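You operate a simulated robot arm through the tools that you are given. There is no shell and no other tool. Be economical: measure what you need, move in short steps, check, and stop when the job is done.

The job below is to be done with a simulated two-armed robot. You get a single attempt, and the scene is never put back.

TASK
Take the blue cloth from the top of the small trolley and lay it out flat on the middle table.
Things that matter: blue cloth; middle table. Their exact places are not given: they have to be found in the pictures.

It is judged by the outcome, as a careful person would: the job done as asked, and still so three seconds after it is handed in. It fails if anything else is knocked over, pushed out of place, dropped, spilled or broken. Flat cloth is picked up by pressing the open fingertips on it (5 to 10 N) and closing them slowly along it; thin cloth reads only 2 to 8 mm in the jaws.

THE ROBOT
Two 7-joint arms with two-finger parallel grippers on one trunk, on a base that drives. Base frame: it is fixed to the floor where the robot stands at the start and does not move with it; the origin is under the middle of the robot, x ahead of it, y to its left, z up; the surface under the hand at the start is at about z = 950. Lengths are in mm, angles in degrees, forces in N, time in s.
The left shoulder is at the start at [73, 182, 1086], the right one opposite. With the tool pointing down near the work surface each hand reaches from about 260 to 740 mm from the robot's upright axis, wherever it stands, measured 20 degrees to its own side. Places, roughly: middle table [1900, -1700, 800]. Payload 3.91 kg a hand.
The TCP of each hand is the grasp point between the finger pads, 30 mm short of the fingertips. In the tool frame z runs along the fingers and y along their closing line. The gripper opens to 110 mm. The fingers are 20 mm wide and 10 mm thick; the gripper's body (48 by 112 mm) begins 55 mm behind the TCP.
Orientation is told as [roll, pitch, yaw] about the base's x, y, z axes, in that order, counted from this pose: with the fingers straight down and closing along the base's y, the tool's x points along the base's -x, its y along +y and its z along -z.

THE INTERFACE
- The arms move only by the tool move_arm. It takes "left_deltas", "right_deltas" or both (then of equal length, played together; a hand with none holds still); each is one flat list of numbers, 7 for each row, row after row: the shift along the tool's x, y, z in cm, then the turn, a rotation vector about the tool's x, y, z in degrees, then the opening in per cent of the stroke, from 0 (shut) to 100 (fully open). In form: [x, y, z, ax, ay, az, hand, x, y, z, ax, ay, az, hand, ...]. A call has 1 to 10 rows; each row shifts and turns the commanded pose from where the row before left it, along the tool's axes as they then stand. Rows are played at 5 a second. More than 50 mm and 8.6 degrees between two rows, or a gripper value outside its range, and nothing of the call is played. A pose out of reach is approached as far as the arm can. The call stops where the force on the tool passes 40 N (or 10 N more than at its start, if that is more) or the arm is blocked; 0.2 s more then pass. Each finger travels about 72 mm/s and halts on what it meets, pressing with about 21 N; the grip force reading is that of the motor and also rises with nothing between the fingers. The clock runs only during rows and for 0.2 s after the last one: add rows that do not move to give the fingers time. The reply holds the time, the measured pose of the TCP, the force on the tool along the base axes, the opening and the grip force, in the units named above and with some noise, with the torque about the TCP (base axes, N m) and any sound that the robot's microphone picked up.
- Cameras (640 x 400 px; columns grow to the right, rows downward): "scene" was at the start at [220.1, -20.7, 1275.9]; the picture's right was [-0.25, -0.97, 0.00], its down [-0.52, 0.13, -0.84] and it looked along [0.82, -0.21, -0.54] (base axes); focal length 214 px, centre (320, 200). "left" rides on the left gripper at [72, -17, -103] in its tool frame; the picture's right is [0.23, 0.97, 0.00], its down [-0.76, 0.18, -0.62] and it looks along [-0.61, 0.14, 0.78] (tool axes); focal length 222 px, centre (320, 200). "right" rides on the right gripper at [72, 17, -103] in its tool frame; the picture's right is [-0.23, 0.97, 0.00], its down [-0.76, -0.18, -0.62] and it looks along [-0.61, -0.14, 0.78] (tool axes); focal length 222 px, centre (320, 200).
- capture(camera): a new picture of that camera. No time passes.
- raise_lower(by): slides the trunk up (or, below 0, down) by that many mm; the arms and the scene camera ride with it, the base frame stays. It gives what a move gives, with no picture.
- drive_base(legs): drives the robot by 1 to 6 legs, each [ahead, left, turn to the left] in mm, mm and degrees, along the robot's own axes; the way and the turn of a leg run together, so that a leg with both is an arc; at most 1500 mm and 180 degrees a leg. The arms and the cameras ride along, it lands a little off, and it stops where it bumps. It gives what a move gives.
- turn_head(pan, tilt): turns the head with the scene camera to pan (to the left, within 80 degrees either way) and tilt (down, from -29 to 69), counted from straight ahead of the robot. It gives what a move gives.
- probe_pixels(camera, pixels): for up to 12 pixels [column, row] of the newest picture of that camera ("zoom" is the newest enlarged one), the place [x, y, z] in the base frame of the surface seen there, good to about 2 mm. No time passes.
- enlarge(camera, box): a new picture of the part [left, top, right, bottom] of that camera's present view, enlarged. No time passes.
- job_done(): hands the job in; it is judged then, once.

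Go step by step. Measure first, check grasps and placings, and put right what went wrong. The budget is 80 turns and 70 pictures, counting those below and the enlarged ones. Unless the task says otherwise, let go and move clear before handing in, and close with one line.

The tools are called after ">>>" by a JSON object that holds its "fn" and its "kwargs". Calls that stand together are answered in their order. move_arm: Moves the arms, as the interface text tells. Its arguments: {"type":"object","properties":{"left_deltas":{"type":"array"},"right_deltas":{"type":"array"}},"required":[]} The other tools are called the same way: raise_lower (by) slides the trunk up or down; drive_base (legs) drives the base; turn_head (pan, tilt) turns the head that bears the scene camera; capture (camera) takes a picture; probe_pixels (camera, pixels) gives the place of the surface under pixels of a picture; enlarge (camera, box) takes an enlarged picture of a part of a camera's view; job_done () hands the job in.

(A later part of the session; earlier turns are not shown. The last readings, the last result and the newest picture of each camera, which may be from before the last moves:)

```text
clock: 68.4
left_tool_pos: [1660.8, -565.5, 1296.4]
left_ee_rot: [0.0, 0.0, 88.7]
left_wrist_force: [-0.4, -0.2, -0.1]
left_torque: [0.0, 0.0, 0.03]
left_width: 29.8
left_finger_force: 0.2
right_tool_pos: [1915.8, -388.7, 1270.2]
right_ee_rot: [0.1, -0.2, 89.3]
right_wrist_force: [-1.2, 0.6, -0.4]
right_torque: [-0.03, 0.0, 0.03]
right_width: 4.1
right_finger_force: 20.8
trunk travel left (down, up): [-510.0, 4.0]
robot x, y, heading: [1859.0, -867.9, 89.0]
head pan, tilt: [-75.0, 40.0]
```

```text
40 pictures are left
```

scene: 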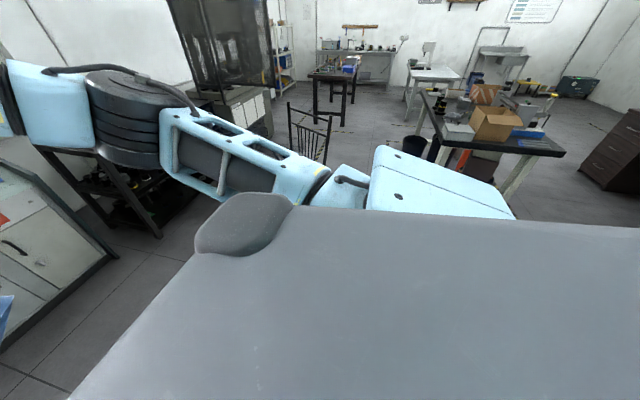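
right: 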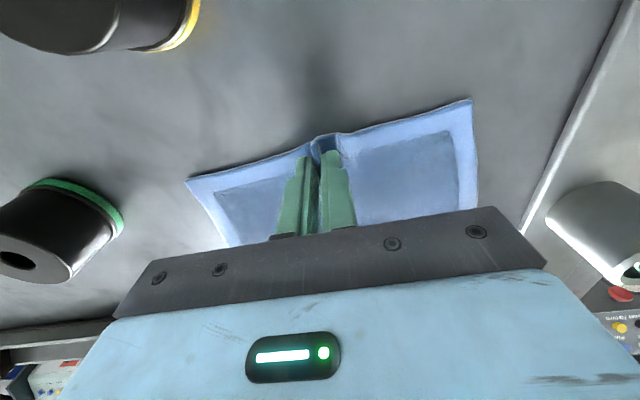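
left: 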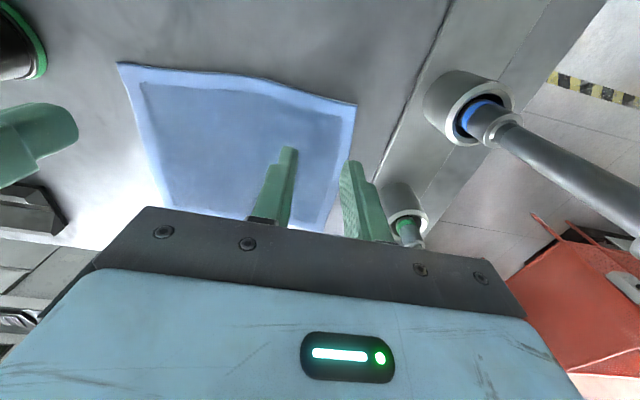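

Bin and chair are over 700 mm away, so turning is clear. I'll turn to face the middle table.

>>> {"fn": "drive_base", "kwargs": {"legs": [[0, 0, -179]]}}

>>> {"fn": "turn_head", "kwargs": {"pan": 0, "tilt": 45}}

>>> {"fn": "capture", "kwargs": {"camera": "scene"}}

```text
clock: 76.1
left_tool_pos: [2057.2, -1172.1, 1295.6]
left_ee_rot: [-0.1, 0.0, -90.9]
left_wrist_force: [0.2, -0.2, 0.4]
left_torque: [0.0, -0.01, 0.03]
left_width: 29.7
left_finger_force: 0.0
right_tool_pos: [1805.1, -1350.7, 1270.2]
right_ee_rot: [-0.1, -0.3, -90.3]
right_wrist_force: [0.4, 0.1, -0.2]
right_torque: [0.0, -0.01, 0.07]
right_width: 3.8
right_finger_force: 20.7
trunk travel left (down, up): [-510.0, 4.0]
robot x, y, heading: [1857.4, -872.4, -90.8]
head pan, tilt: [-75.0, 40.0]
```

```text
clock: 77.6
left_tool_pos: [2056.6, -1171.3, 1295.1]
left_ee_rot: [-0.1, 0.0, -90.9]
left_wrist_force: [1.5, -0.3, 0.6]
left_torque: [0.03, 0.02, -0.02]
left_width: 29.4
left_finger_force: 0.1
right_tool_pos: [1805.2, -1351.3, 1271.4]
right_ee_rot: [-0.1, -0.2, -90.3]
right_wrist_force: [-0.4, 0.7, 0.3]
right_torque: [0.0, 0.06, 0.0]
right_width: 3.8
right_finger_force: 21.3
trunk travel left (down, up): [-510.0, 4.0]
robot x, y, heading: [1858.6, -872.9, -90.4]
head pan, tilt: [0.0, 45.0]
```

```text
39 pictures are left
```

scene: 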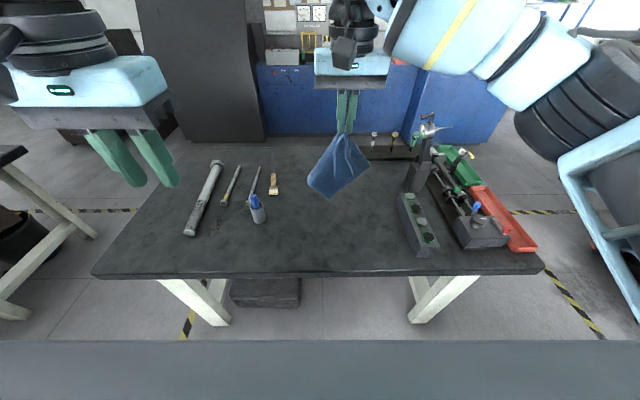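

The table is clear between the bottle (260,208) and the grey block (415,225). I'll measure that space.

>>> {"fn": "probe_pixels", "kwargs": {"camera": "scene", "pixels": [[100, 275], [535, 272], [330, 275], [260, 215], [275, 180], [400, 195], [415, 255], [330, 230], [392, 158], [345, 165], [336, 198], [190, 232]]}}

>>> {"fn": "enlarge", "kwargs": {"camera": "scene", "box": [180, 120, 480, 308]}}

```text
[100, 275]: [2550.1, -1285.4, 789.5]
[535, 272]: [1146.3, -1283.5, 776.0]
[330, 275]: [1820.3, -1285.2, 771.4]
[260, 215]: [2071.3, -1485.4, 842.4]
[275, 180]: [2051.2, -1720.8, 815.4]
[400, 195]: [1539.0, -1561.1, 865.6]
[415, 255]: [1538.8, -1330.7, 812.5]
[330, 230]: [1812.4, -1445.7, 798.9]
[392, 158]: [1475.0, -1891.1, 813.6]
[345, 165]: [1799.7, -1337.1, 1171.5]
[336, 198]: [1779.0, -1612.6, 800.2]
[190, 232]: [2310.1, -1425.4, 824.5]
```

```text
2.13 times, centred on (330, 214) of scene
```

zoom: 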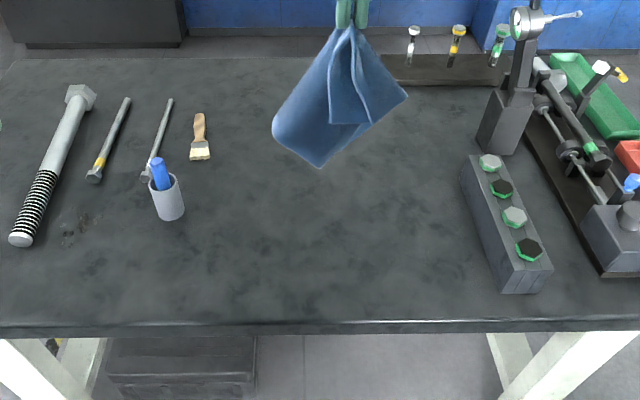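

Clear area x≈1600–2030, y −1290…−1850, z≈799. I'll lower the trunk 160 and advance 100 so the table is in comfortable reach.

>>> {"fn": "raise_lower", "kwargs": {"by": -160}}

>>> {"fn": "drive_base", "kwargs": {"legs": [[100, 0, 0]]}}

>>> {"fn": "move_arm", "kwargs": {"right_deltas": [-4, 0, 0, 0, 0, 0, 0, -4, 0, 0, 0, 0, 0, 0, -4, 0, 1, 0, 0, 0, 0, -1, 0, 2, 0, 0, 0, 0, 0, 0, 2, 0, 0, 0, 0]}}

>>> {"fn": "capture", "kwargs": {"camera": "scene"}}

```text
clock: 79.4
left_tool_pos: [2057.0, -1172.2, 1136.9]
left_ee_rot: [-0.1, -0.2, -91.0]
left_wrist_force: [0.1, -0.5, -0.4]
left_torque: [0.04, -0.03, -0.05]
left_width: 29.5
left_finger_force: 0.1
right_tool_pos: [1804.3, -1350.8, 1111.2]
right_ee_rot: [0.0, -0.3, -90.2]
right_wrist_force: [0.6, 0.7, 0.2]
right_torque: [-0.03, -0.02, 0.09]
right_width: 4.1
right_finger_force: 21.4
trunk travel left (down, up): [-350.0, 164.0]
robot x, y, heading: [1858.5, -870.0, -90.6]
head pan, tilt: [0.0, 45.0]
```

```text
clock: 80.6
left_tool_pos: [2055.9, -1272.2, 1134.9]
left_ee_rot: [0.0, 0.0, -90.8]
left_wrist_force: [-0.3, -0.1, 0.9]
left_torque: [0.02, 0.0, 0.03]
left_width: 29.8
left_finger_force: 0.1
right_tool_pos: [1804.5, -1451.1, 1111.0]
right_ee_rot: [0.0, -0.4, -90.1]
right_wrist_force: [-0.5, 0.4, -0.8]
right_torque: [0.03, -0.02, 0.05]
right_width: 4.0
right_finger_force: 21.3
trunk travel left (down, up): [-350.0, 164.0]
robot x, y, heading: [1857.4, -967.7, -90.7]
head pan, tilt: [0.0, 45.0]
```

```text
clock: 81.8
left_tool_pos: [2054.6, -1270.9, 1134.9]
left_ee_rot: [0.0, 0.1, -90.8]
left_wrist_force: [-0.1, 0.1, -0.3]
left_torque: [-0.01, -0.02, -0.01]
left_width: 29.8
left_finger_force: 0.1
right_tool_pos: [1805.4, -1581.3, 1062.9]
right_ee_rot: [0.0, -0.4, -90.1]
right_wrist_force: [-0.2, 0.2, -0.4]
right_torque: [-0.01, 0.01, 0.07]
right_width: 4.1
right_finger_force: 20.8
trunk travel left (down, up): [-350.0, 164.0]
robot x, y, heading: [1854.5, -971.0, -90.7]
head pan, tilt: [0.0, 45.0]
```

```text
37 pictures are left
```

scene: 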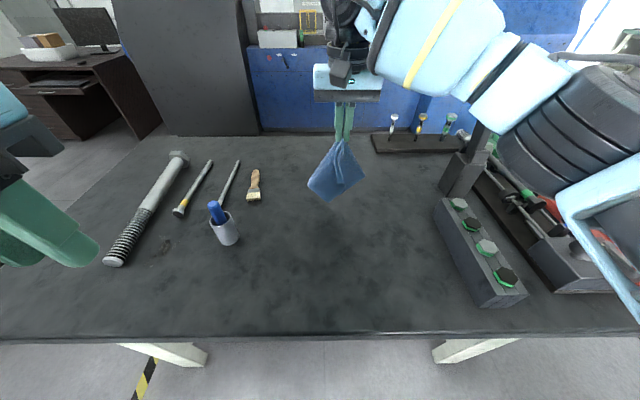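

The right forearm/elbow hangs near the dial stand (scene ~ (470,160)). I'll check that clearance before lowering.

>>> {"fn": "probe_pixels", "kwargs": {"camera": "scene", "pixels": [[430, 90], [490, 120], [520, 160], [560, 185], [478, 140], [590, 185], [336, 195], [450, 120]]}}

>>> {"fn": "enlarge", "kwargs": {"camera": "scene", "box": [380, 60, 640, 222]}}

```text
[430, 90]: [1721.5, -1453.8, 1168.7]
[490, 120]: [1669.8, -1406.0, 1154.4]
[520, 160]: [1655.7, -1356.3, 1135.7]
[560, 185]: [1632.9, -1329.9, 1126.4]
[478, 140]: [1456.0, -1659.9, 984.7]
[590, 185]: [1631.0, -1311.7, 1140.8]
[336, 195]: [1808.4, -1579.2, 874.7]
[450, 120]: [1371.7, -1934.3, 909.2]
```

```text
2.46 times, centred on (510, 141) of scene
```

zoom: 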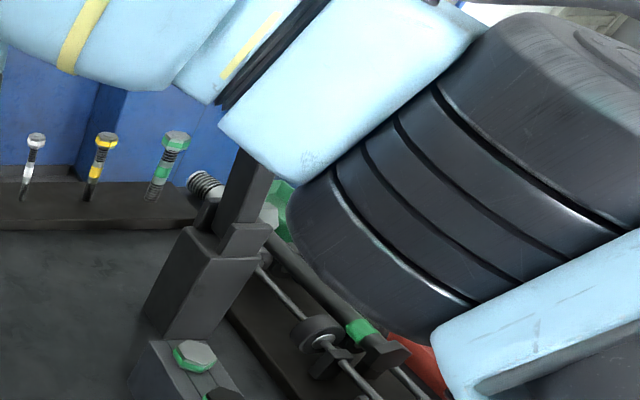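

The arm clears everything (elbow ≥1126 over ≤900 items), and the cloth's lower tip is at z 875. I'll lower until it just touches, then lay it toward me along an arc.

>>> {"fn": "move_arm", "kwargs": {"right_deltas": [0, 0, 3.5, 0, 0, 0, 0, 0, 0, 3.8, 0, 0, 0, 0, 2.1, 0, 0.2, 0, 0, 0, 0, 2.1, 0, 0.4, 0, 0, 0, 0, 3.9, 0, 1.65, 0, 0, 0, 0, 3.35, 0, 2.55, 0, 0, 0, 0, 2.55, 0, 3.35, 0, 0, 0, 0, 1.65, 0, 3.9, 0, 0, 0, 0, 0.55, 0, 3.3, 0, 0, 0, 0, 0, 0, 0, 0, 0, 0, 0]}}

>>> {"fn": "capture", "kwargs": {"camera": "scene"}}

>>> {"fn": "capture", "kwargs": {"camera": "right"}}

```text
clock: 84.0
left_tool_pos: [2055.9, -1272.1, 1135.8]
left_ee_rot: [-0.1, -0.2, -90.9]
left_wrist_force: [0.7, -0.5, 0.2]
left_torque: [0.01, -0.05, 0.01]
left_width: 29.8
left_finger_force: 0.1
right_tool_pos: [1805.5, -1421.2, 837.2]
right_ee_rot: [0.0, -0.3, -90.2]
right_wrist_force: [-0.6, 0.8, 4.8]
right_torque: [0.0, 0.06, 0.05]
right_width: 4.0
right_finger_force: 20.7
trunk travel left (down, up): [-350.0, 164.0]
robot x, y, heading: [1856.7, -968.5, -90.4]
head pan, tilt: [0.0, 45.0]
```

```text
35 pictures are left
```

scene: 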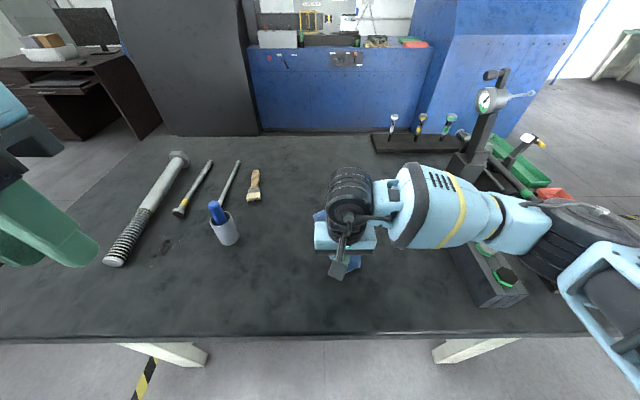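

```text
34 pictures are left
```

right: 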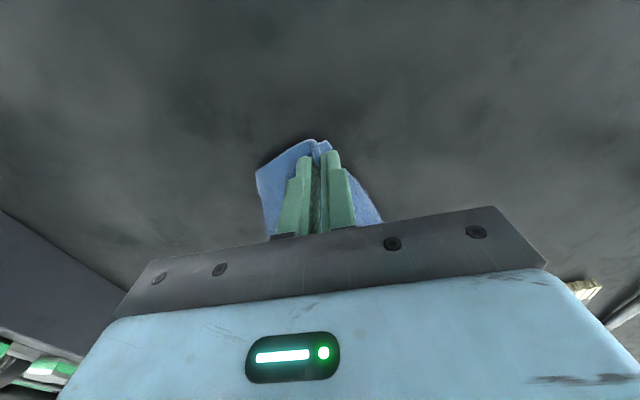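

The cloth is down (4.8 N). I'll open a little, lift straight up and inspect.

>>> {"fn": "move_arm", "kwargs": {"right_deltas": [0, 0, 0, 0, 0, 0, 10, 0, 0, 0, 0, 0, 0, 20, 0, 0, -1, 0, 0, 0, 22, 0, 0, -4, 0, 0, 0, 22, 0, 0, -4, 0, 0, 0, 22, 0, 0, -4, 0, 0, 0, 22, 0, 0, -4, 0, 0, 0, 22, 4, 0, -3, 0, 0, 0, 22, 4, -2, -1, 0, 0, 0, 22]}}

>>> {"fn": "enlarge", "kwargs": {"camera": "scene", "box": [220, 150, 460, 300]}}

>>> {"fn": "capture", "kwargs": {"camera": "right"}}

```text
clock: 86.0
left_tool_pos: [2053.8, -1271.1, 1136.7]
left_ee_rot: [0.1, -0.1, -90.7]
left_wrist_force: [0.4, 0.2, -0.2]
left_torque: [0.0, 0.0, -0.01]
left_width: 29.9
left_finger_force: 0.0
right_tool_pos: [1784.8, -1337.8, 1045.7]
right_ee_rot: [0.0, -0.3, -90.2]
right_wrist_force: [-0.6, -0.3, 1.2]
right_torque: [0.0, -0.02, 0.01]
right_width: 24.1
right_finger_force: 0.1
trunk travel left (down, up): [-350.0, 164.0]
robot x, y, heading: [1861.7, -966.1, -90.6]
head pan, tilt: [0.0, 45.0]
```

```text
2.67 times, centred on (340, 225) of scene
```

zoom: 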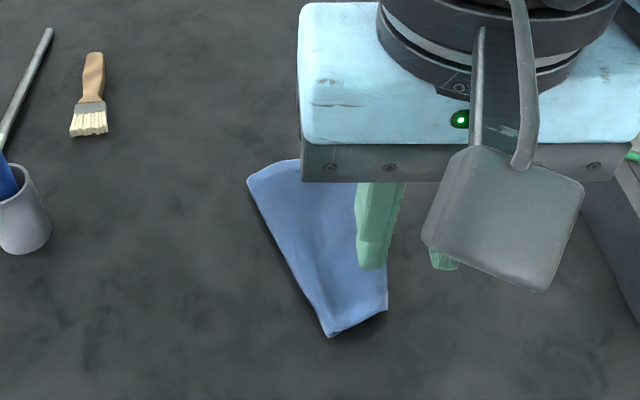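

```text
32 pictures are left
```

right: 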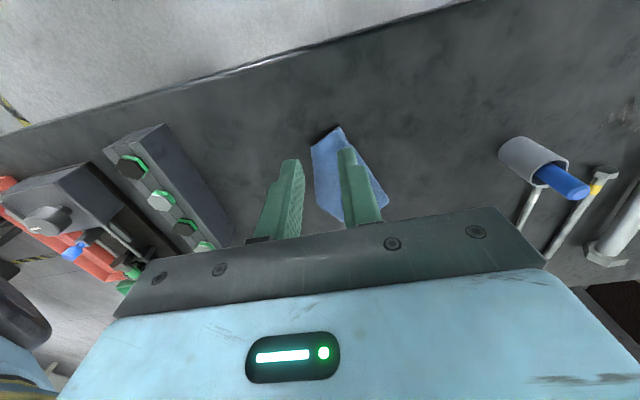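

Released. I'll move the right hand aside and up to see the whole cloth.

>>> {"fn": "move_arm", "kwargs": {"right_deltas": [3, -3, -3, 0, 0, 0, 22, 3, -3, -2, 0, 0, 0, 22, 3, -3, 0, 0, 0, 0, 22, 0, -3, 0, 0, 0, 0, 22]}}

>>> {"fn": "turn_head", "kwargs": {"pan": 0, "tilt": 60}}

>>> {"fn": "enlarge", "kwargs": {"camera": "scene", "box": [220, 80, 460, 230]}}

```text
refused: row 1 steps farther than a row can; nothing moved
```

```text
clock: 86.8
left_tool_pos: [2055.7, -1272.1, 1136.3]
left_ee_rot: [0.0, -0.2, -90.9]
left_wrist_force: [0.3, 0.1, -0.2]
left_torque: [0.01, 0.03, 0.0]
left_width: 30.0
left_finger_force: 0.0
right_tool_pos: [1785.1, -1339.5, 1045.3]
right_ee_rot: [0.0, -0.3, -90.2]
right_wrist_force: [0.6, -0.3, 0.4]
right_torque: [-0.01, 0.02, 0.01]
right_width: 24.3
right_finger_force: 0.1
trunk travel left (down, up): [-350.0, 164.0]
robot x, y, heading: [1857.8, -969.8, -90.6]
head pan, tilt: [0.0, 60.0]
```

```text
2.67 times, centred on (340, 155) of scene
```

zoom: 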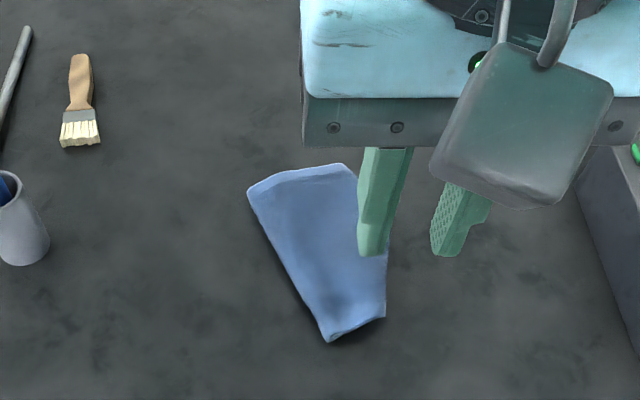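

>>> {"fn": "move_arm", "kwargs": {"right_deltas": [2.5, -3, -2, 0, 0, 0, 22, 2.5, -3, -2, 0, 0, 0, 22, 2, -3, 0, 0, 0, 0, 22, 0, -3, 0, 0, 0, 0, 22]}}

>>> {"fn": "enlarge", "kwargs": {"camera": "scene", "box": [260, 110, 420, 210]}}

>>> {"fn": "probe_pixels", "kwargs": {"camera": "zoom", "pixels": [[135, 175], [295, 130], [280, 430], [390, 350], [260, 250], [300, 330]]}}

```text
clock: 87.8
left_tool_pos: [2055.1, -1271.1, 1136.5]
left_ee_rot: [0.0, -0.2, -90.8]
left_wrist_force: [-0.2, 0.5, -0.2]
left_torque: [-0.03, -0.02, 0.01]
left_width: 29.6
left_finger_force: 0.0
right_tool_pos: [1663.3, -1267.1, 1084.5]
right_ee_rot: [0.2, -0.6, -90.2]
right_wrist_force: [-0.2, -0.1, -0.3]
right_torque: [0.0, -0.04, 0.02]
right_width: 24.1
right_finger_force: 0.0
trunk travel left (down, up): [-350.0, 164.0]
robot x, y, heading: [1859.3, -965.7, -90.6]
head pan, tilt: [0.0, 60.0]
```

```text
4.00 times, centred on (340, 160) of scene
```

zoom: 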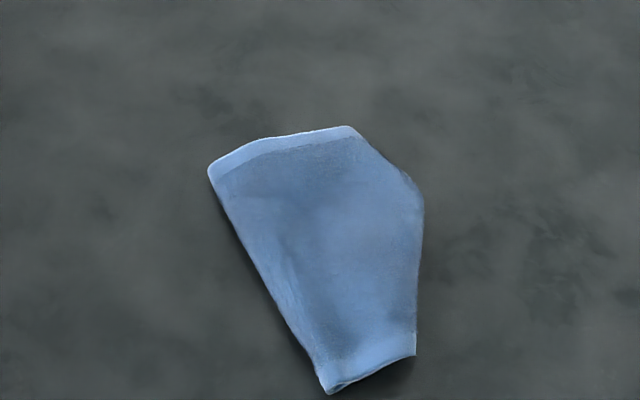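

```text
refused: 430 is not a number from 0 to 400
```

The cloth lies with both sides folded under: the visible panel is its middle, with the hems at far (210–350,~145) and near (325–415,~370). I'll measure it.

>>> {"fn": "probe_pixels", "kwargs": {"camera": "zoom", "pixels": [[215, 172], [348, 132], [330, 385], [412, 352], [300, 200], [280, 290], [330, 320], [400, 280], [418, 205], [365, 370], [370, 220], [100, 300]]}}

>>> {"fn": "capture", "kwargs": {"camera": "right"}}

>>> {"fn": "capture", "kwargs": {"camera": "left"}}

```text
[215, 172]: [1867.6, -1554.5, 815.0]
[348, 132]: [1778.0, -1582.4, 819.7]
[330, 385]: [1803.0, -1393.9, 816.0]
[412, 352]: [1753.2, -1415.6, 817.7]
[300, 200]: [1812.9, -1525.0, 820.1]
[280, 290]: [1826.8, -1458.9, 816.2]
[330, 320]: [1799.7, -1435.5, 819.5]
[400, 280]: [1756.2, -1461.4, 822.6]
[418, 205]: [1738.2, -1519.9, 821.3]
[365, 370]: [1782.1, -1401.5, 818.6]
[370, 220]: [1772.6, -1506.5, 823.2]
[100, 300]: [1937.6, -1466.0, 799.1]
```

```text
29 pictures are left
```

right: 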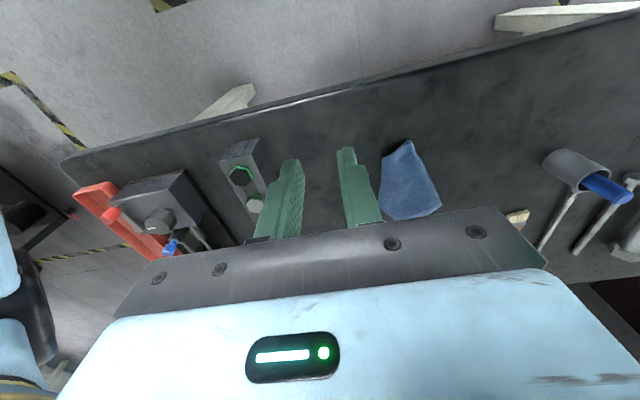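

```text
28 pictures are left
```

left: 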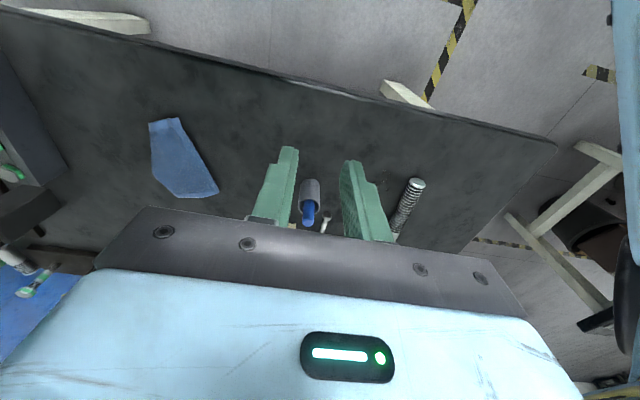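

Flaps are tucked underneath. Plan: regrasp the far hem's middle with the right hand, hang it, and lay it so the flaps end up on top, where they can be opened outward. I'll move over the far hem at height first.

>>> {"fn": "move_arm", "kwargs": {"right_deltas": [-2.95, 1.57, 0, 0, 0, 0, 27, -2.95, 1.57, 0, 0, 0, 0, 27, -2.95, 1.57, 0, 0, 0, 0, 27, -2.95, 1.57, 0, 0, 0, 0, 27, -2.95, 1.57, 0, 0, 0, 0, 27, -2.95, 1.57, 0, 0, 0, 0, 27, -2.95, 1.57, 0, 0, 0, 0, 27, -2.95, 1.57, 0, 0, 0, 0, 27, -2.95, 1.57, 0, 0, 0, 0, 27, -2.95, 1.57, 0, 0, 0, 0, 27]}}

>>> {"fn": "move_arm", "kwargs": {"right_deltas": [0, 0, 4, 0, 0, -5.7, 27, 0, 0, 4, 0, 0, -5.7, 27, 0, 0, 4, 0, 0, -5.6, 27, 0, 0, 4, 0, 0, 0, 27, 0, 0, 4, 0, 0, 0, 27, 0, 0, 1, 0, 0, 0, 27]}}

>>> {"fn": "capture", "kwargs": {"camera": "right"}}

```text
clock: 90.0
left_tool_pos: [2055.8, -1272.4, 1135.7]
left_ee_rot: [-0.1, -0.1, -90.9]
left_wrist_force: [0.5, -0.3, -0.3]
left_torque: [-0.03, 0.02, -0.02]
left_width: 29.6
left_finger_force: 0.0
right_tool_pos: [1821.9, -1564.8, 1086.0]
right_ee_rot: [-0.2, -0.3, -90.2]
right_wrist_force: [0.4, -0.6, -0.3]
right_torque: [0.0, 0.0, -0.01]
right_width: 29.6
right_finger_force: 0.0
trunk travel left (down, up): [-350.0, 164.0]
robot x, y, heading: [1858.1, -967.3, -90.6]
head pan, tilt: [0.0, 60.0]
```

```text
clock: 91.4
left_tool_pos: [2055.8, -1271.6, 1136.0]
left_ee_rot: [-0.1, -0.1, -90.8]
left_wrist_force: [-0.2, 0.1, 0.1]
left_torque: [-0.01, 0.0, -0.01]
left_width: 29.7
left_finger_force: 0.0
right_tool_pos: [1819.5, -1564.2, 875.7]
right_ee_rot: [-0.2, -0.2, -73.1]
right_wrist_force: [0.1, -0.4, -0.2]
right_torque: [0.0, 0.01, -0.01]
right_width: 29.6
right_finger_force: 0.1
trunk travel left (down, up): [-350.0, 164.0]
robot x, y, heading: [1858.3, -969.4, -90.5]
head pan, tilt: [0.0, 60.0]
```

```text
27 pictures are left
```

right: 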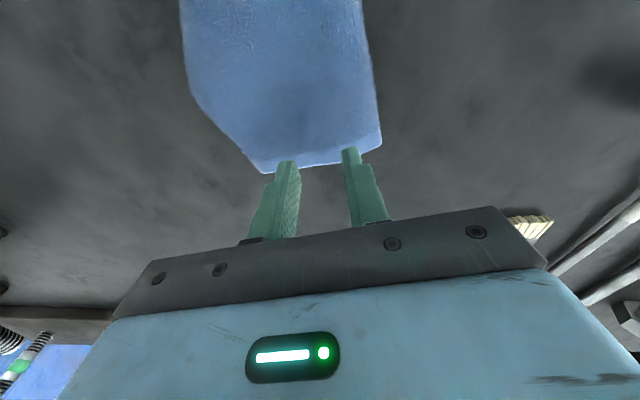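

Fingers align with the hem (tips at (285,165), (350,152)). Descending in small steps to press.

>>> {"fn": "move_arm", "kwargs": {"right_deltas": [-0.5, 0, 1.5, 0, 0, 0, 27, 0, 0, 0.7, 0, 0, 0, 27, 0, 0, 0.4, 0, 0, 0, 27, 0, 0, 0, 0, 0, 0, 27]}}

```text
clock: 92.4
left_tool_pos: [2056.5, -1272.4, 1135.8]
left_ee_rot: [-0.1, 0.0, -90.8]
left_wrist_force: [1.2, 0.8, 0.6]
left_torque: [0.03, -0.01, 0.03]
left_width: 30.0
left_finger_force: 0.2
right_tool_pos: [1822.0, -1569.9, 848.7]
right_ee_rot: [-0.1, -0.3, -73.1]
right_wrist_force: [-0.4, -1.1, -1.7]
right_torque: [0.01, 0.0, 0.0]
right_width: 29.7
right_finger_force: 0.2
trunk travel left (down, up): [-350.0, 164.0]
robot x, y, heading: [1856.0, -967.6, -90.6]
head pan, tilt: [0.0, 60.0]
```

>>> {"fn": "move_arm", "kwargs": {"right_deltas": [0, 0, 0.5, 0, 0, 0, 27, 0, 0, 0.4, 0, 0, 0, 27, 0, 0, 0, 0, 0, 0, 27]}}

>>> {"fn": "capture", "kwargs": {"camera": "right"}}

```text
clock: 93.2
left_tool_pos: [2054.9, -1271.3, 1135.2]
left_ee_rot: [-0.1, 0.0, -90.8]
left_wrist_force: [-0.1, 0.4, 0.0]
left_torque: [0.02, -0.02, -0.02]
left_width: 29.8
left_finger_force: 0.2
right_tool_pos: [1822.1, -1571.4, 839.7]
right_ee_rot: [-0.1, -0.4, -73.2]
right_wrist_force: [-1.2, 0.1, 1.3]
right_torque: [0.0, -0.01, 0.01]
right_width: 29.6
right_finger_force: 0.1
trunk travel left (down, up): [-350.0, 164.0]
robot x, y, heading: [1857.3, -969.9, -90.4]
head pan, tilt: [0.0, 60.0]
```

```text
26 pictures are left
```

right: 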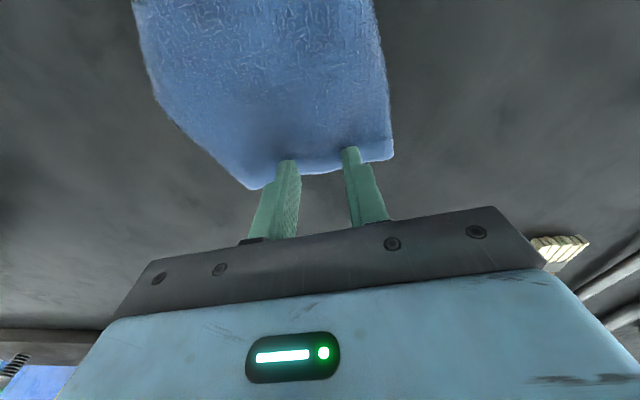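

>>> {"fn": "move_arm", "kwargs": {"right_deltas": [0.3, 0, 0.3, 0, 0, 0, 27, 0, 0, 0.2, 0, 0, 0, 27, 0, 0, 0, 0, 0, 0, 27]}}

```text
clock: 94.0
left_tool_pos: [2055.9, -1271.0, 1136.6]
left_ee_rot: [-0.1, 0.0, -90.8]
left_wrist_force: [0.5, 0.5, -0.3]
left_torque: [0.01, -0.02, 0.01]
left_width: 29.7
left_finger_force: 0.1
right_tool_pos: [1822.1, -1569.1, 836.5]
right_ee_rot: [-0.1, -0.4, -73.2]
right_wrist_force: [1.0, -1.9, 11.4]
right_torque: [0.06, -0.15, -0.03]
right_width: 29.6
right_finger_force: 0.0
trunk travel left (down, up): [-350.0, 164.0]
robot x, y, heading: [1856.1, -969.0, -90.4]
head pan, tilt: [0.0, 60.0]
```

>>> {"fn": "move_arm", "kwargs": {"right_deltas": [0, 0, -0.1, 0, 0, 0, 23, 0, 0, 0, 0, 0, 0, 19, 0, 0, 0, 0, 0, 0, 15, 0, 0, 0, 0, 0, 0, 11, 0, 0, 0, 0, 0, 0, 7, 0, 0, 0, 0, 0, 0, 3, 0, 0, 0, 0, 0, 0, 0, 0, 0, 0, 0, 0, 0, 0]}}

>>> {"fn": "move_arm", "kwargs": {"right_deltas": [0, 0, -2, 0, 0, 0, 0, 0, 0, -4, 0, 0, 0, 0, 0, 0, -4, 0, 0, 0, 0, 0, 0, -4, 0, 0, 0, 0, 0, 0, -4, 0, 0, 0, 0, 0, 0, -4, 0, 0, 0, 0]}}

>>> {"fn": "turn_head", "kwargs": {"pan": 0, "tilt": 45}}

>>> {"fn": "enlarge", "kwargs": {"camera": "scene", "box": [240, 90, 440, 215]}}

```text
clock: 95.8
left_tool_pos: [2055.5, -1271.2, 1135.1]
left_ee_rot: [-0.1, -0.1, -90.8]
left_wrist_force: [0.3, -0.2, -0.7]
left_torque: [-0.01, 0.0, 0.0]
left_width: 29.8
left_finger_force: 0.2
right_tool_pos: [1821.2, -1567.6, 835.9]
right_ee_rot: [-0.1, -0.2, -73.2]
right_wrist_force: [0.9, -1.2, 11.9]
right_torque: [0.04, -0.05, -0.01]
right_width: 5.5
right_finger_force: 21.0
trunk travel left (down, up): [-350.0, 164.0]
robot x, y, heading: [1858.1, -969.4, -90.7]
head pan, tilt: [0.0, 60.0]
```

```text
clock: 97.2
left_tool_pos: [2056.1, -1270.3, 1136.5]
left_ee_rot: [-0.1, 0.0, -90.7]
left_wrist_force: [-0.3, 0.6, -0.1]
left_torque: [-0.02, -0.02, -0.04]
left_width: 29.7
left_finger_force: 0.0
right_tool_pos: [1824.3, -1566.1, 1052.7]
right_ee_rot: [-0.2, -0.3, -73.1]
right_wrist_force: [0.1, -0.1, -0.3]
right_torque: [-0.02, -0.02, 0.01]
right_width: 4.5
right_finger_force: 21.0
trunk travel left (down, up): [-350.0, 164.0]
robot x, y, heading: [1854.6, -970.6, -90.6]
head pan, tilt: [0.0, 60.0]
```

```text
clock: 97.9
left_tool_pos: [2056.2, -1272.0, 1136.2]
left_ee_rot: [-0.1, 0.0, -90.7]
left_wrist_force: [0.0, 0.5, -0.4]
left_torque: [0.0, 0.01, 0.01]
left_width: 29.8
left_finger_force: 0.1
right_tool_pos: [1822.6, -1565.6, 1051.4]
right_ee_rot: [-0.2, -0.1, -73.2]
right_wrist_force: [-0.7, 0.2, -0.6]
right_torque: [-0.03, 0.0, 0.01]
right_width: 4.8
right_finger_force: 20.9
trunk travel left (down, up): [-350.0, 164.0]
robot x, y, heading: [1855.2, -969.2, -90.9]
head pan, tilt: [0.0, 45.0]
```

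```text
3.20 times, centred on (340, 152) of scene
```

zoom: 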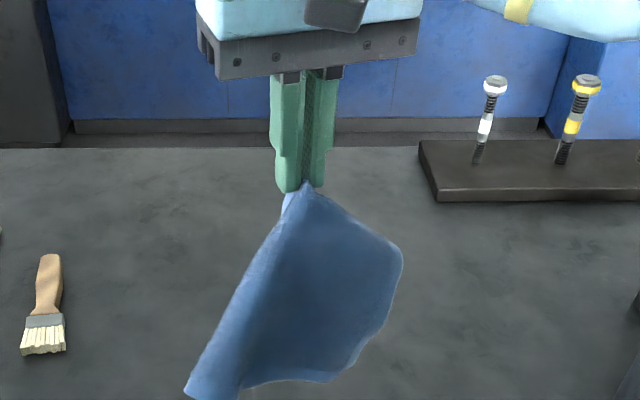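

It now hangs much more open, its smooth face toward me and the edges curling away. Drawing it toward me will lay it with those edges facing up. Laying along an arc with a short drag at the end.

>>> {"fn": "move_arm", "kwargs": {"right_deltas": [0, 0, 4.3, 0, 0, 0, 0, 2.3, 0, 0.2, 0, 0, 0, 0, 2.3, 0, 0.45, 0, 0, 0, 0, 4.3, 0, 1.8, 0, 0, 0, 0, 3.7, 0, 2.8, 0, 0, 0, 0, 2.8, 0, 3.7, 0, 0, 0, 0, 1.8, 0, 4.3, 0, 0, 0, 0, 1, 0, 3.6, 0, 0, 0, 0, 2, 0, 0, 0, 0, 0, 0]}}

>>> {"fn": "capture", "kwargs": {"camera": "scene"}}

>>> {"fn": "capture", "kwargs": {"camera": "right"}}

```text
clock: 99.9
left_tool_pos: [2057.7, -1271.0, 1136.4]
left_ee_rot: [-0.2, -0.1, -90.7]
left_wrist_force: [0.3, 0.1, -1.1]
left_torque: [-0.05, 0.02, -0.03]
left_width: 29.7
left_finger_force: 0.1
right_tool_pos: [1761.7, -1374.6, 843.3]
right_ee_rot: [0.0, -0.4, -73.2]
right_wrist_force: [0.9, -2.1, 8.0]
right_torque: [-0.05, -0.05, -0.03]
right_width: 4.3
right_finger_force: 20.7
trunk travel left (down, up): [-350.0, 164.0]
robot x, y, heading: [1857.6, -969.7, -90.7]
head pan, tilt: [0.0, 45.0]
```

```text
24 pictures are left
```

scene: 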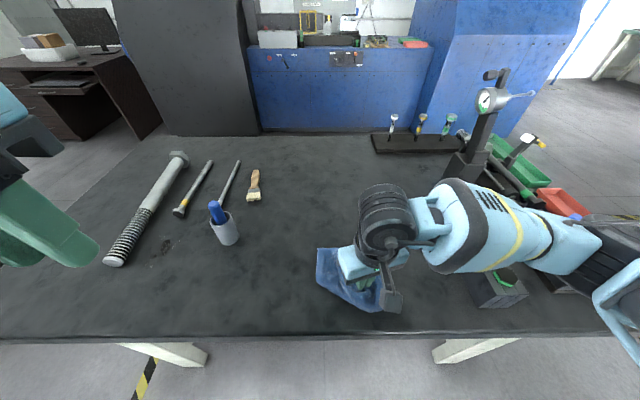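

```text
23 pictures are left
```

right: 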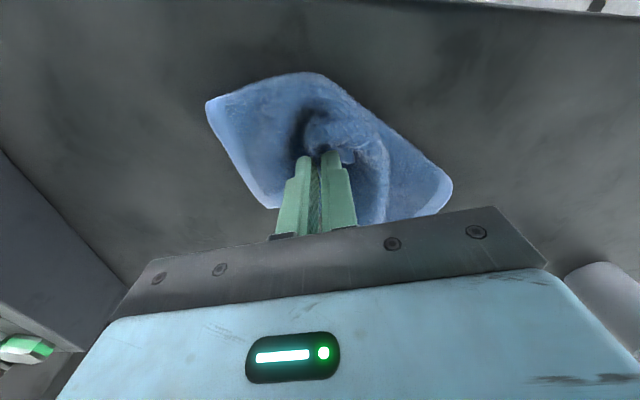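

Much more spread now, with a bunch at the grip. Releasing and lifting to inspect.

>>> {"fn": "move_arm", "kwargs": {"right_deltas": [0, 0, 0, 0, 0, 0, 10, 0, 0, 0, 0, 0, 0, 20, 0, 0, -1, 0, 0, 0, 22, 0, 0, -4, 0, 0, 0, 22, 0, 0, -4, 0, 0, 0, 22, 0, 0, -4, 0, 0, 0, 22, 0, -2, -4, 0, 0, 0, 22, 0, -4, -2, 0, 0, 0, 22, 0, -4.5, 0, 0, 0, 0, 22, 0, -4.5, 0, 0, 0, 0, 22]}}

>>> {"fn": "turn_head", "kwargs": {"pan": -5, "tilt": 60}}

>>> {"fn": "enlarge", "kwargs": {"camera": "scene", "box": [240, 130, 432, 250]}}

```text
clock: 102.1
left_tool_pos: [2056.4, -1271.2, 1136.4]
left_ee_rot: [0.0, -0.1, -90.8]
left_wrist_force: [0.2, -0.5, 0.3]
left_torque: [0.0, 0.03, 0.01]
left_width: 29.6
left_finger_force: 0.0
right_tool_pos: [1616.9, -1416.1, 1034.4]
right_ee_rot: [-0.1, -0.4, -73.2]
right_wrist_force: [0.0, -1.3, -0.5]
right_torque: [0.01, 0.01, 0.02]
right_width: 24.1
right_finger_force: 0.1
trunk travel left (down, up): [-350.0, 164.0]
robot x, y, heading: [1855.7, -968.9, -90.4]
head pan, tilt: [0.0, 45.0]
```

```text
clock: 102.9
left_tool_pos: [2055.7, -1272.1, 1136.6]
left_ee_rot: [-0.1, 0.0, -90.8]
left_wrist_force: [0.1, -0.6, -0.6]
left_torque: [0.03, 0.02, -0.04]
left_width: 29.7
left_finger_force: 0.1
right_tool_pos: [1618.1, -1416.0, 1034.2]
right_ee_rot: [-0.1, -0.2, -73.2]
right_wrist_force: [0.6, -0.6, 0.3]
right_torque: [-0.05, 0.0, -0.01]
right_width: 24.0
right_finger_force: 0.0
trunk travel left (down, up): [-350.0, 164.0]
robot x, y, heading: [1857.4, -970.0, -90.7]
head pan, tilt: [-5.0, 60.0]
```

```text
3.33 times, centred on (336, 190) of scene
```

zoom: 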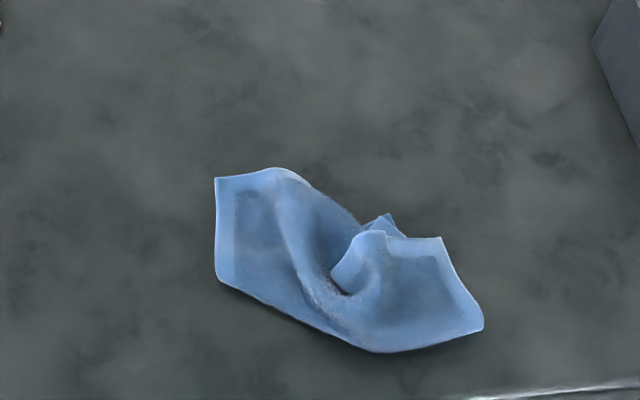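

>>> {"fn": "probe_pixels", "kwargs": {"camera": "zoom", "pixels": [[218, 181], [220, 273], [375, 347], [480, 318], [438, 242], [388, 220], [272, 172], [340, 285], [370, 238], [300, 230], [250, 220], [420, 290]]}}

>>> {"fn": "enlarge", "kwargs": {"camera": "scene", "box": [294, 170, 390, 240]}}

>>> {"fn": "capture", "kwargs": {"camera": "right"}}

```text
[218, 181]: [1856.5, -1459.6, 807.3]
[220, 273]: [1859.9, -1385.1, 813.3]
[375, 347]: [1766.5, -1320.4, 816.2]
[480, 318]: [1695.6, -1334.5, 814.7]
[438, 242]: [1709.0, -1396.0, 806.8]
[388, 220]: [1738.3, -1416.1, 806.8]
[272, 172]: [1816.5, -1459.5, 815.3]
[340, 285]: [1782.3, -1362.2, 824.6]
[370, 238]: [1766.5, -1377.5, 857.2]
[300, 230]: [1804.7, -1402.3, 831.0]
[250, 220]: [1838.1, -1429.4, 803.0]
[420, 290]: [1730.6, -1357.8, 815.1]
```

```text
5.71 times, centred on (342, 205) of scene
```

zoom: 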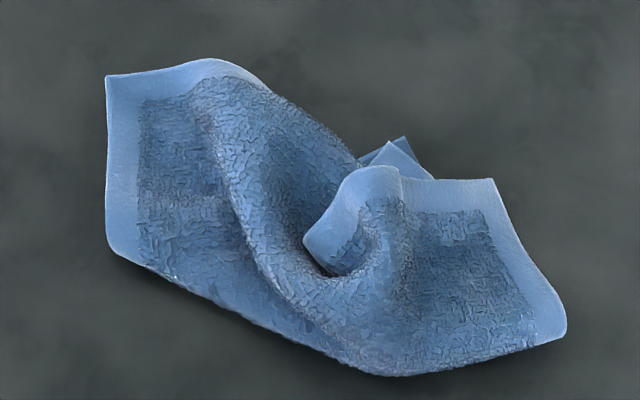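

```text
20 pictures are left
```

right: 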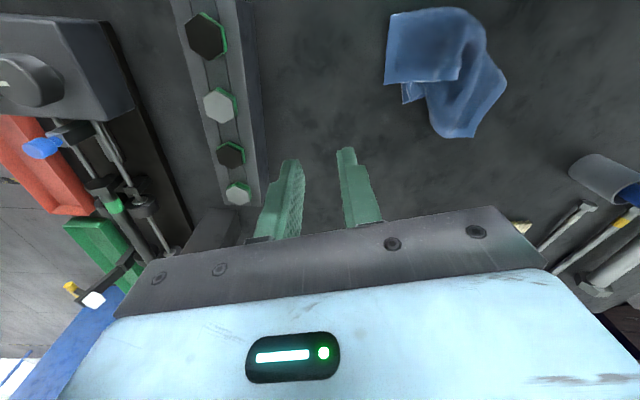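

Now I see it: corner L (1856,−1460) and corner R (1709,−1396) belong to the same (held) hem, and the rest is folded under toward me. Grasping these two corners, one per hand, will let it hang fully open. I'll centre the robot on them, drive 70 right, then bring both hands above.

>>> {"fn": "drive_base", "kwargs": {"legs": [[0, -70, 0]]}}

```text
clock: 104.2
left_tool_pos: [1986.1, -1272.1, 1137.1]
left_ee_rot: [0.0, -0.2, -90.7]
left_wrist_force: [-0.3, 1.3, 0.1]
left_torque: [0.02, -0.03, 0.01]
left_width: 29.7
left_finger_force: 0.0
right_tool_pos: [1549.2, -1415.9, 1033.4]
right_ee_rot: [-0.1, -0.3, -73.2]
right_wrist_force: [-0.1, -0.3, 0.1]
right_torque: [-0.02, 0.02, 0.01]
right_width: 24.4
right_finger_force: 0.0
trunk travel left (down, up): [-350.0, 164.0]
robot x, y, heading: [1788.4, -972.5, -90.6]
head pan, tilt: [-5.0, 60.0]
```

>>> {"fn": "move_arm", "kwargs": {"left_deltas": [-2.95, -2.47, 2.9, 0, 0, 0, 22, -2.95, -2.47, 2.9, 0, 0, 0, 22, -2.95, -2.47, 2.9, 0, 0, 0, 22, -2.95, -2.47, 2.9, 0, 0, 0, 22, -2.95, -2.47, 2.9, 0, 0, 0, 22, -2.95, -2.47, 2.9, 0, 0, 0, 22], "right_deltas": [-0.57, 4.4, 1.2, 0, 0, 0, 20, -0.57, 4.4, 1.2, 0, 0, 0, 20, -0.57, 4.4, 1.2, 0, 0, 0, 20, -0.57, 4.4, 1.2, 0, 0, 0, 20, 0, 0, 1.3, 0, 0, 8.5, 20, 0, 0, 1.3, 0, 0, 8.5, 20]}}

>>> {"fn": "capture", "kwargs": {"camera": "left"}}

>>> {"fn": "capture", "kwargs": {"camera": "right"}}

```text
clock: 105.6
left_tool_pos: [1837.5, -1448.7, 961.4]
left_ee_rot: [-0.1, 0.0, -90.8]
left_wrist_force: [0.0, 0.0, 0.2]
left_torque: [0.0, -0.01, -0.01]
left_width: 24.1
left_finger_force: 0.1
right_tool_pos: [1725.5, -1386.4, 957.6]
right_ee_rot: [0.0, -0.3, -90.3]
right_wrist_force: [0.4, -0.4, 0.1]
right_torque: [0.03, 0.01, -0.01]
right_width: 22.1
right_finger_force: 0.1
trunk travel left (down, up): [-350.0, 164.0]
robot x, y, heading: [1786.7, -968.7, -90.7]
head pan, tilt: [-5.0, 60.0]
```

```text
19 pictures are left
```

left: 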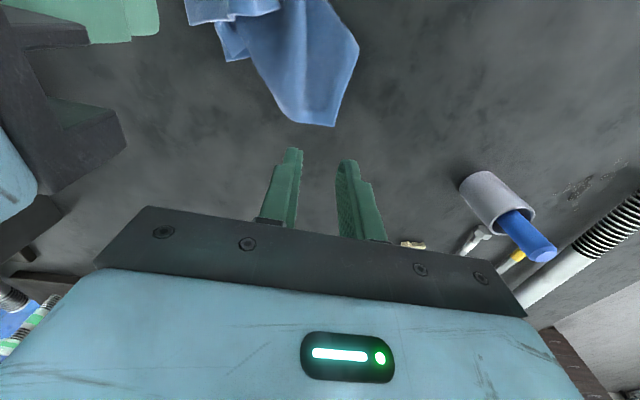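

```text
18 pictures are left
```

right: 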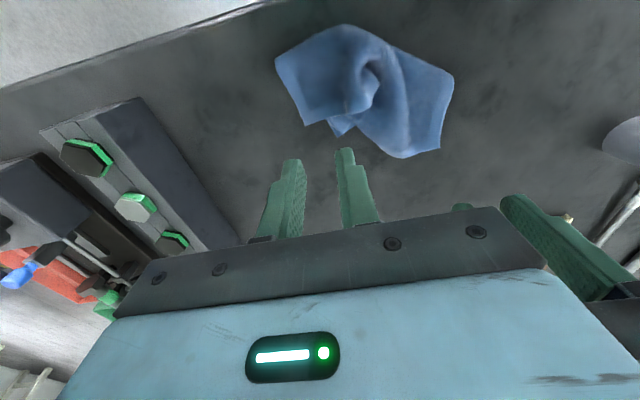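

>>> {"fn": "move_arm", "kwargs": {"left_deltas": [0, 0, 4.3, 0, 0, 0, 22, 0, 0, 4.3, 0, 0, 0, 22], "right_deltas": [0, 0, 4.2, 0, 0, 0, 20, 0, 0, 4.2, 0, 0, 0, 20]}}

>>> {"fn": "capture", "kwargs": {"camera": "left"}}

>>> {"fn": "capture", "kwargs": {"camera": "right"}}

>>> {"fn": "probe_pixels", "kwargs": {"camera": "left", "pixels": [[290, 155], [348, 165], [300, 100], [340, 100], [280, 100], [320, 80]]}}

>>> {"fn": "probe_pixels", "kwargs": {"camera": "right", "pixels": [[290, 130], [320, 130], [300, 110], [340, 120], [270, 60]]}}

```text
clock: 106.2
left_tool_pos: [1835.2, -1446.7, 875.8]
left_ee_rot: [-0.1, 0.0, -90.8]
left_wrist_force: [-1.0, 0.3, 0.6]
left_torque: [0.01, -0.02, -0.01]
left_width: 24.2
left_finger_force: 0.1
right_tool_pos: [1723.6, -1386.6, 873.7]
right_ee_rot: [0.1, -0.3, -90.2]
right_wrist_force: [0.1, -0.1, 0.1]
right_torque: [-0.01, -0.04, -0.03]
right_width: 21.9
right_finger_force: 0.0
trunk travel left (down, up): [-350.0, 164.0]
robot x, y, heading: [1789.8, -969.6, -90.6]
head pan, tilt: [-5.0, 60.0]
```

```text
17 pictures are left
```

left: 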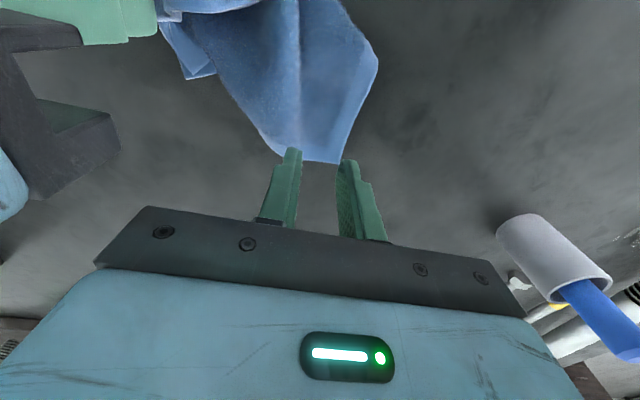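

```text
16 pictures are left
```

right: 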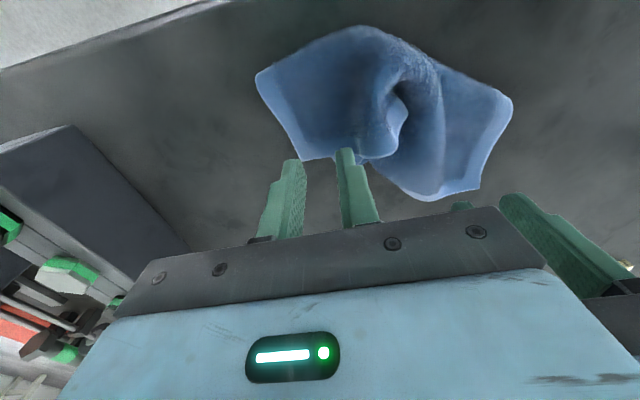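

```text
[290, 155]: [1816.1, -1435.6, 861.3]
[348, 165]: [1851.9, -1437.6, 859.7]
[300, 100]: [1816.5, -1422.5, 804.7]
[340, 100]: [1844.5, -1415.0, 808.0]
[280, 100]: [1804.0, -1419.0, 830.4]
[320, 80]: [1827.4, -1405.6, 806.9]
```

```text
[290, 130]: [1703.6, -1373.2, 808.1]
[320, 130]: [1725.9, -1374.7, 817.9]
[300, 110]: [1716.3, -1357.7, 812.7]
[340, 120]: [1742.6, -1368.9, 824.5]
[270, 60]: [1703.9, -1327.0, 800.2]
```

The corners are framed, but each outer finger is slightly past its corner. I'll shift the left hand 9 mm in (−x) and the right 8 mm in (+x), narrow the right, and descend.

>>> {"fn": "move_arm", "kwargs": {"left_deltas": [0, -0.9, 1.5, 0, 0, 0, 20, 0, 0, 1.5, 0, 0, 0, 20, 0, 0, 0.4, 0, 0, 0, 20], "right_deltas": [0, 0.8, 1.0, 0, 0, 0, 16, 0, 0, 1.0, 0, 0, 0, 16, 0, 0, 0.6, 0, 0, 0, 16]}}

>>> {"fn": "capture", "kwargs": {"camera": "left"}}

>>> {"fn": "capture", "kwargs": {"camera": "right"}}

```text
clock: 107.0
left_tool_pos: [1826.7, -1446.3, 843.0]
left_ee_rot: [-0.1, -0.1, -90.8]
left_wrist_force: [-0.7, -0.1, 0.4]
left_torque: [0.03, 0.01, 0.03]
left_width: 21.9
left_finger_force: 0.1
right_tool_pos: [1731.7, -1385.9, 848.9]
right_ee_rot: [0.0, -0.3, -90.2]
right_wrist_force: [0.7, -0.9, 0.1]
right_torque: [0.0, -0.02, 0.01]
right_width: 17.8
right_finger_force: 0.0
trunk travel left (down, up): [-350.0, 164.0]
robot x, y, heading: [1790.1, -967.6, -90.3]
head pan, tilt: [-5.0, 60.0]
```

```text
15 pictures are left
```

left: 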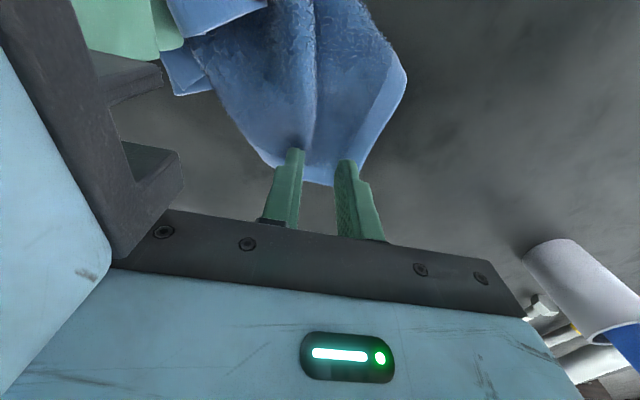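

```text
14 pictures are left
```

right: 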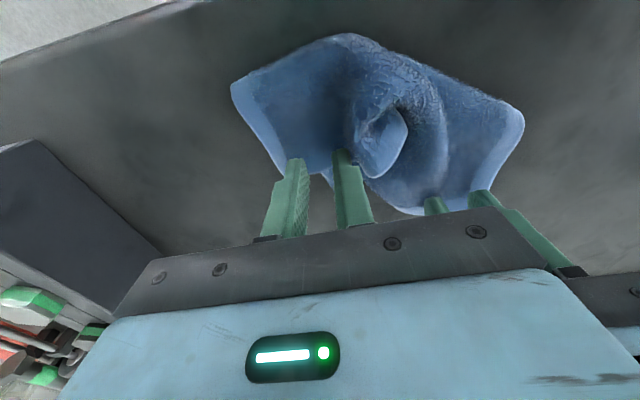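

Both pairs of fingertips are now over cloth at the corners. Pressing gently.

>>> {"fn": "move_arm", "kwargs": {"left_deltas": [0, 0, 0.4, 0, 0, 0, 20, 0, 0, 0.3, 0, 0, 0, 20, 0, 0, 0, 0, 0, 0, 20], "right_deltas": [0, 0, 0.6, 0, 0, 0, 16, 0, 0, 0.5, 0, 0, 0, 16, 0, 0, 0, 0, 0, 0, 16]}}

```text
clock: 107.8
left_tool_pos: [1827.4, -1446.1, 836.5]
left_ee_rot: [-0.1, -0.1, -90.6]
left_wrist_force: [0.0, 0.6, 0.1]
left_torque: [-0.02, 0.03, 0.01]
left_width: 21.7
left_finger_force: 0.1
right_tool_pos: [1732.4, -1386.6, 839.5]
right_ee_rot: [0.0, -0.5, -90.2]
right_wrist_force: [-0.3, -1.3, 14.8]
right_torque: [-0.03, -0.23, -0.02]
right_width: 17.4
right_finger_force: 0.1
trunk travel left (down, up): [-350.0, 164.0]
robot x, y, heading: [1784.8, -967.5, -90.5]
head pan, tilt: [-5.0, 60.0]
```

Right presses at 14.8 N, a bit much, and left is not touching yet. Easing the right by 1 mm and lowering the left.

>>> {"fn": "move_arm", "kwargs": {"left_deltas": [0, 0, 0.3, 0, 0, 0, 20, 0, 0, 0.1, 0, 0, 0, 20, 0, 0, 0, 0, 0, 0, 20], "right_deltas": [0, 0, -0.1, 0, 0, 0, 16, 0, 0, 0, 0, 0, 0, 16, 0, 0, 0, 0, 0, 0, 16]}}

```text
clock: 108.6
left_tool_pos: [1825.8, -1445.0, 833.4]
left_ee_rot: [-0.1, -0.2, -90.8]
left_wrist_force: [0.2, 0.9, 16.2]
left_torque: [0.11, 0.1, -0.04]
left_width: 21.9
left_finger_force: 0.1
right_tool_pos: [1731.7, -1384.7, 840.3]
right_ee_rot: [0.0, -0.4, -90.3]
right_wrist_force: [0.2, -2.7, 11.5]
right_torque: [-0.08, -0.21, -0.06]
right_width: 17.8
right_finger_force: 0.1
trunk travel left (down, up): [-350.0, 164.0]
robot x, y, heading: [1789.7, -971.9, -90.4]
head pan, tilt: [-5.0, 60.0]
```

>>> {"fn": "move_arm", "kwargs": {"left_deltas": [0, 0, -0.15, 0, 0, 0, 18, 0, 0, 0, 0, 0, 0, 15, 0, 0, 0, 0, 0, 0, 12, 0, 0, 0, 0, 0, 0, 9, 0, 0, 0, 0, 0, 0, 6, 0, 0, 0, 0, 0, 0, 3, 0, 0, 0, 0, 0, 0, 0, 0, 0, 0, 0, 0, 0, 0], "right_deltas": [0, 0, -0.05, 0, 0, 0, 14, 0, 0, 0, 0, 0, 0, 12, 0, 0, 0, 0, 0, 0, 10, 0, 0, 0, 0, 0, 0, 8, 0, 0, 0, 0, 0, 0, 5, 0, 0, 0, 0, 0, 0, 3, 0, 0, 0, 0, 0, 0, 0, 0, 0, 0, 0, 0, 0, 0]}}

>>> {"fn": "capture", "kwargs": {"camera": "left"}}

>>> {"fn": "capture", "kwargs": {"camera": "right"}}

```text
clock: 110.4
left_tool_pos: [1826.4, -1445.1, 832.9]
left_ee_rot: [0.0, -0.1, -90.8]
left_wrist_force: [-3.1, 2.4, 12.2]
left_torque: [0.07, 0.11, 0.05]
left_width: 3.8
left_finger_force: 21.1
right_tool_pos: [1732.4, -1385.5, 839.7]
right_ee_rot: [-0.1, -0.3, -90.2]
right_wrist_force: [2.5, -0.4, 7.8]
right_torque: [0.02, -0.14, 0.03]
right_width: 3.7
right_finger_force: 20.4
trunk travel left (down, up): [-350.0, 164.0]
robot x, y, heading: [1786.6, -970.4, -91.0]
head pan, tilt: [-5.0, 60.0]
```

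```text
13 pictures are left
```

left: 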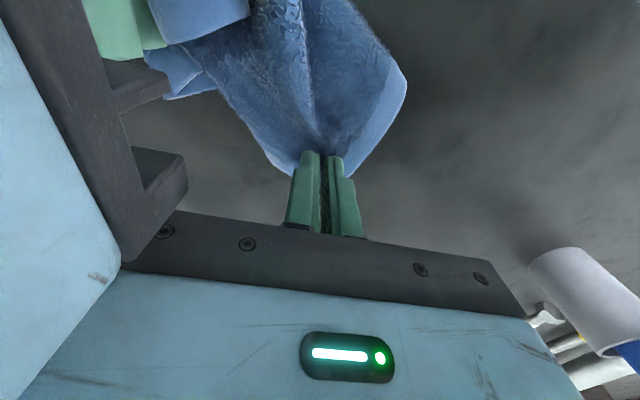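

```text
12 pictures are left
```

right: 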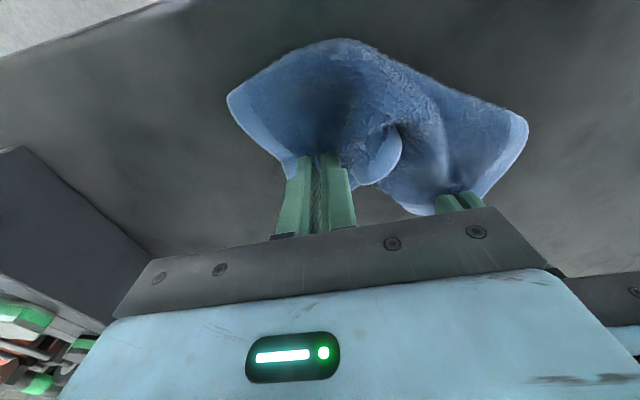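

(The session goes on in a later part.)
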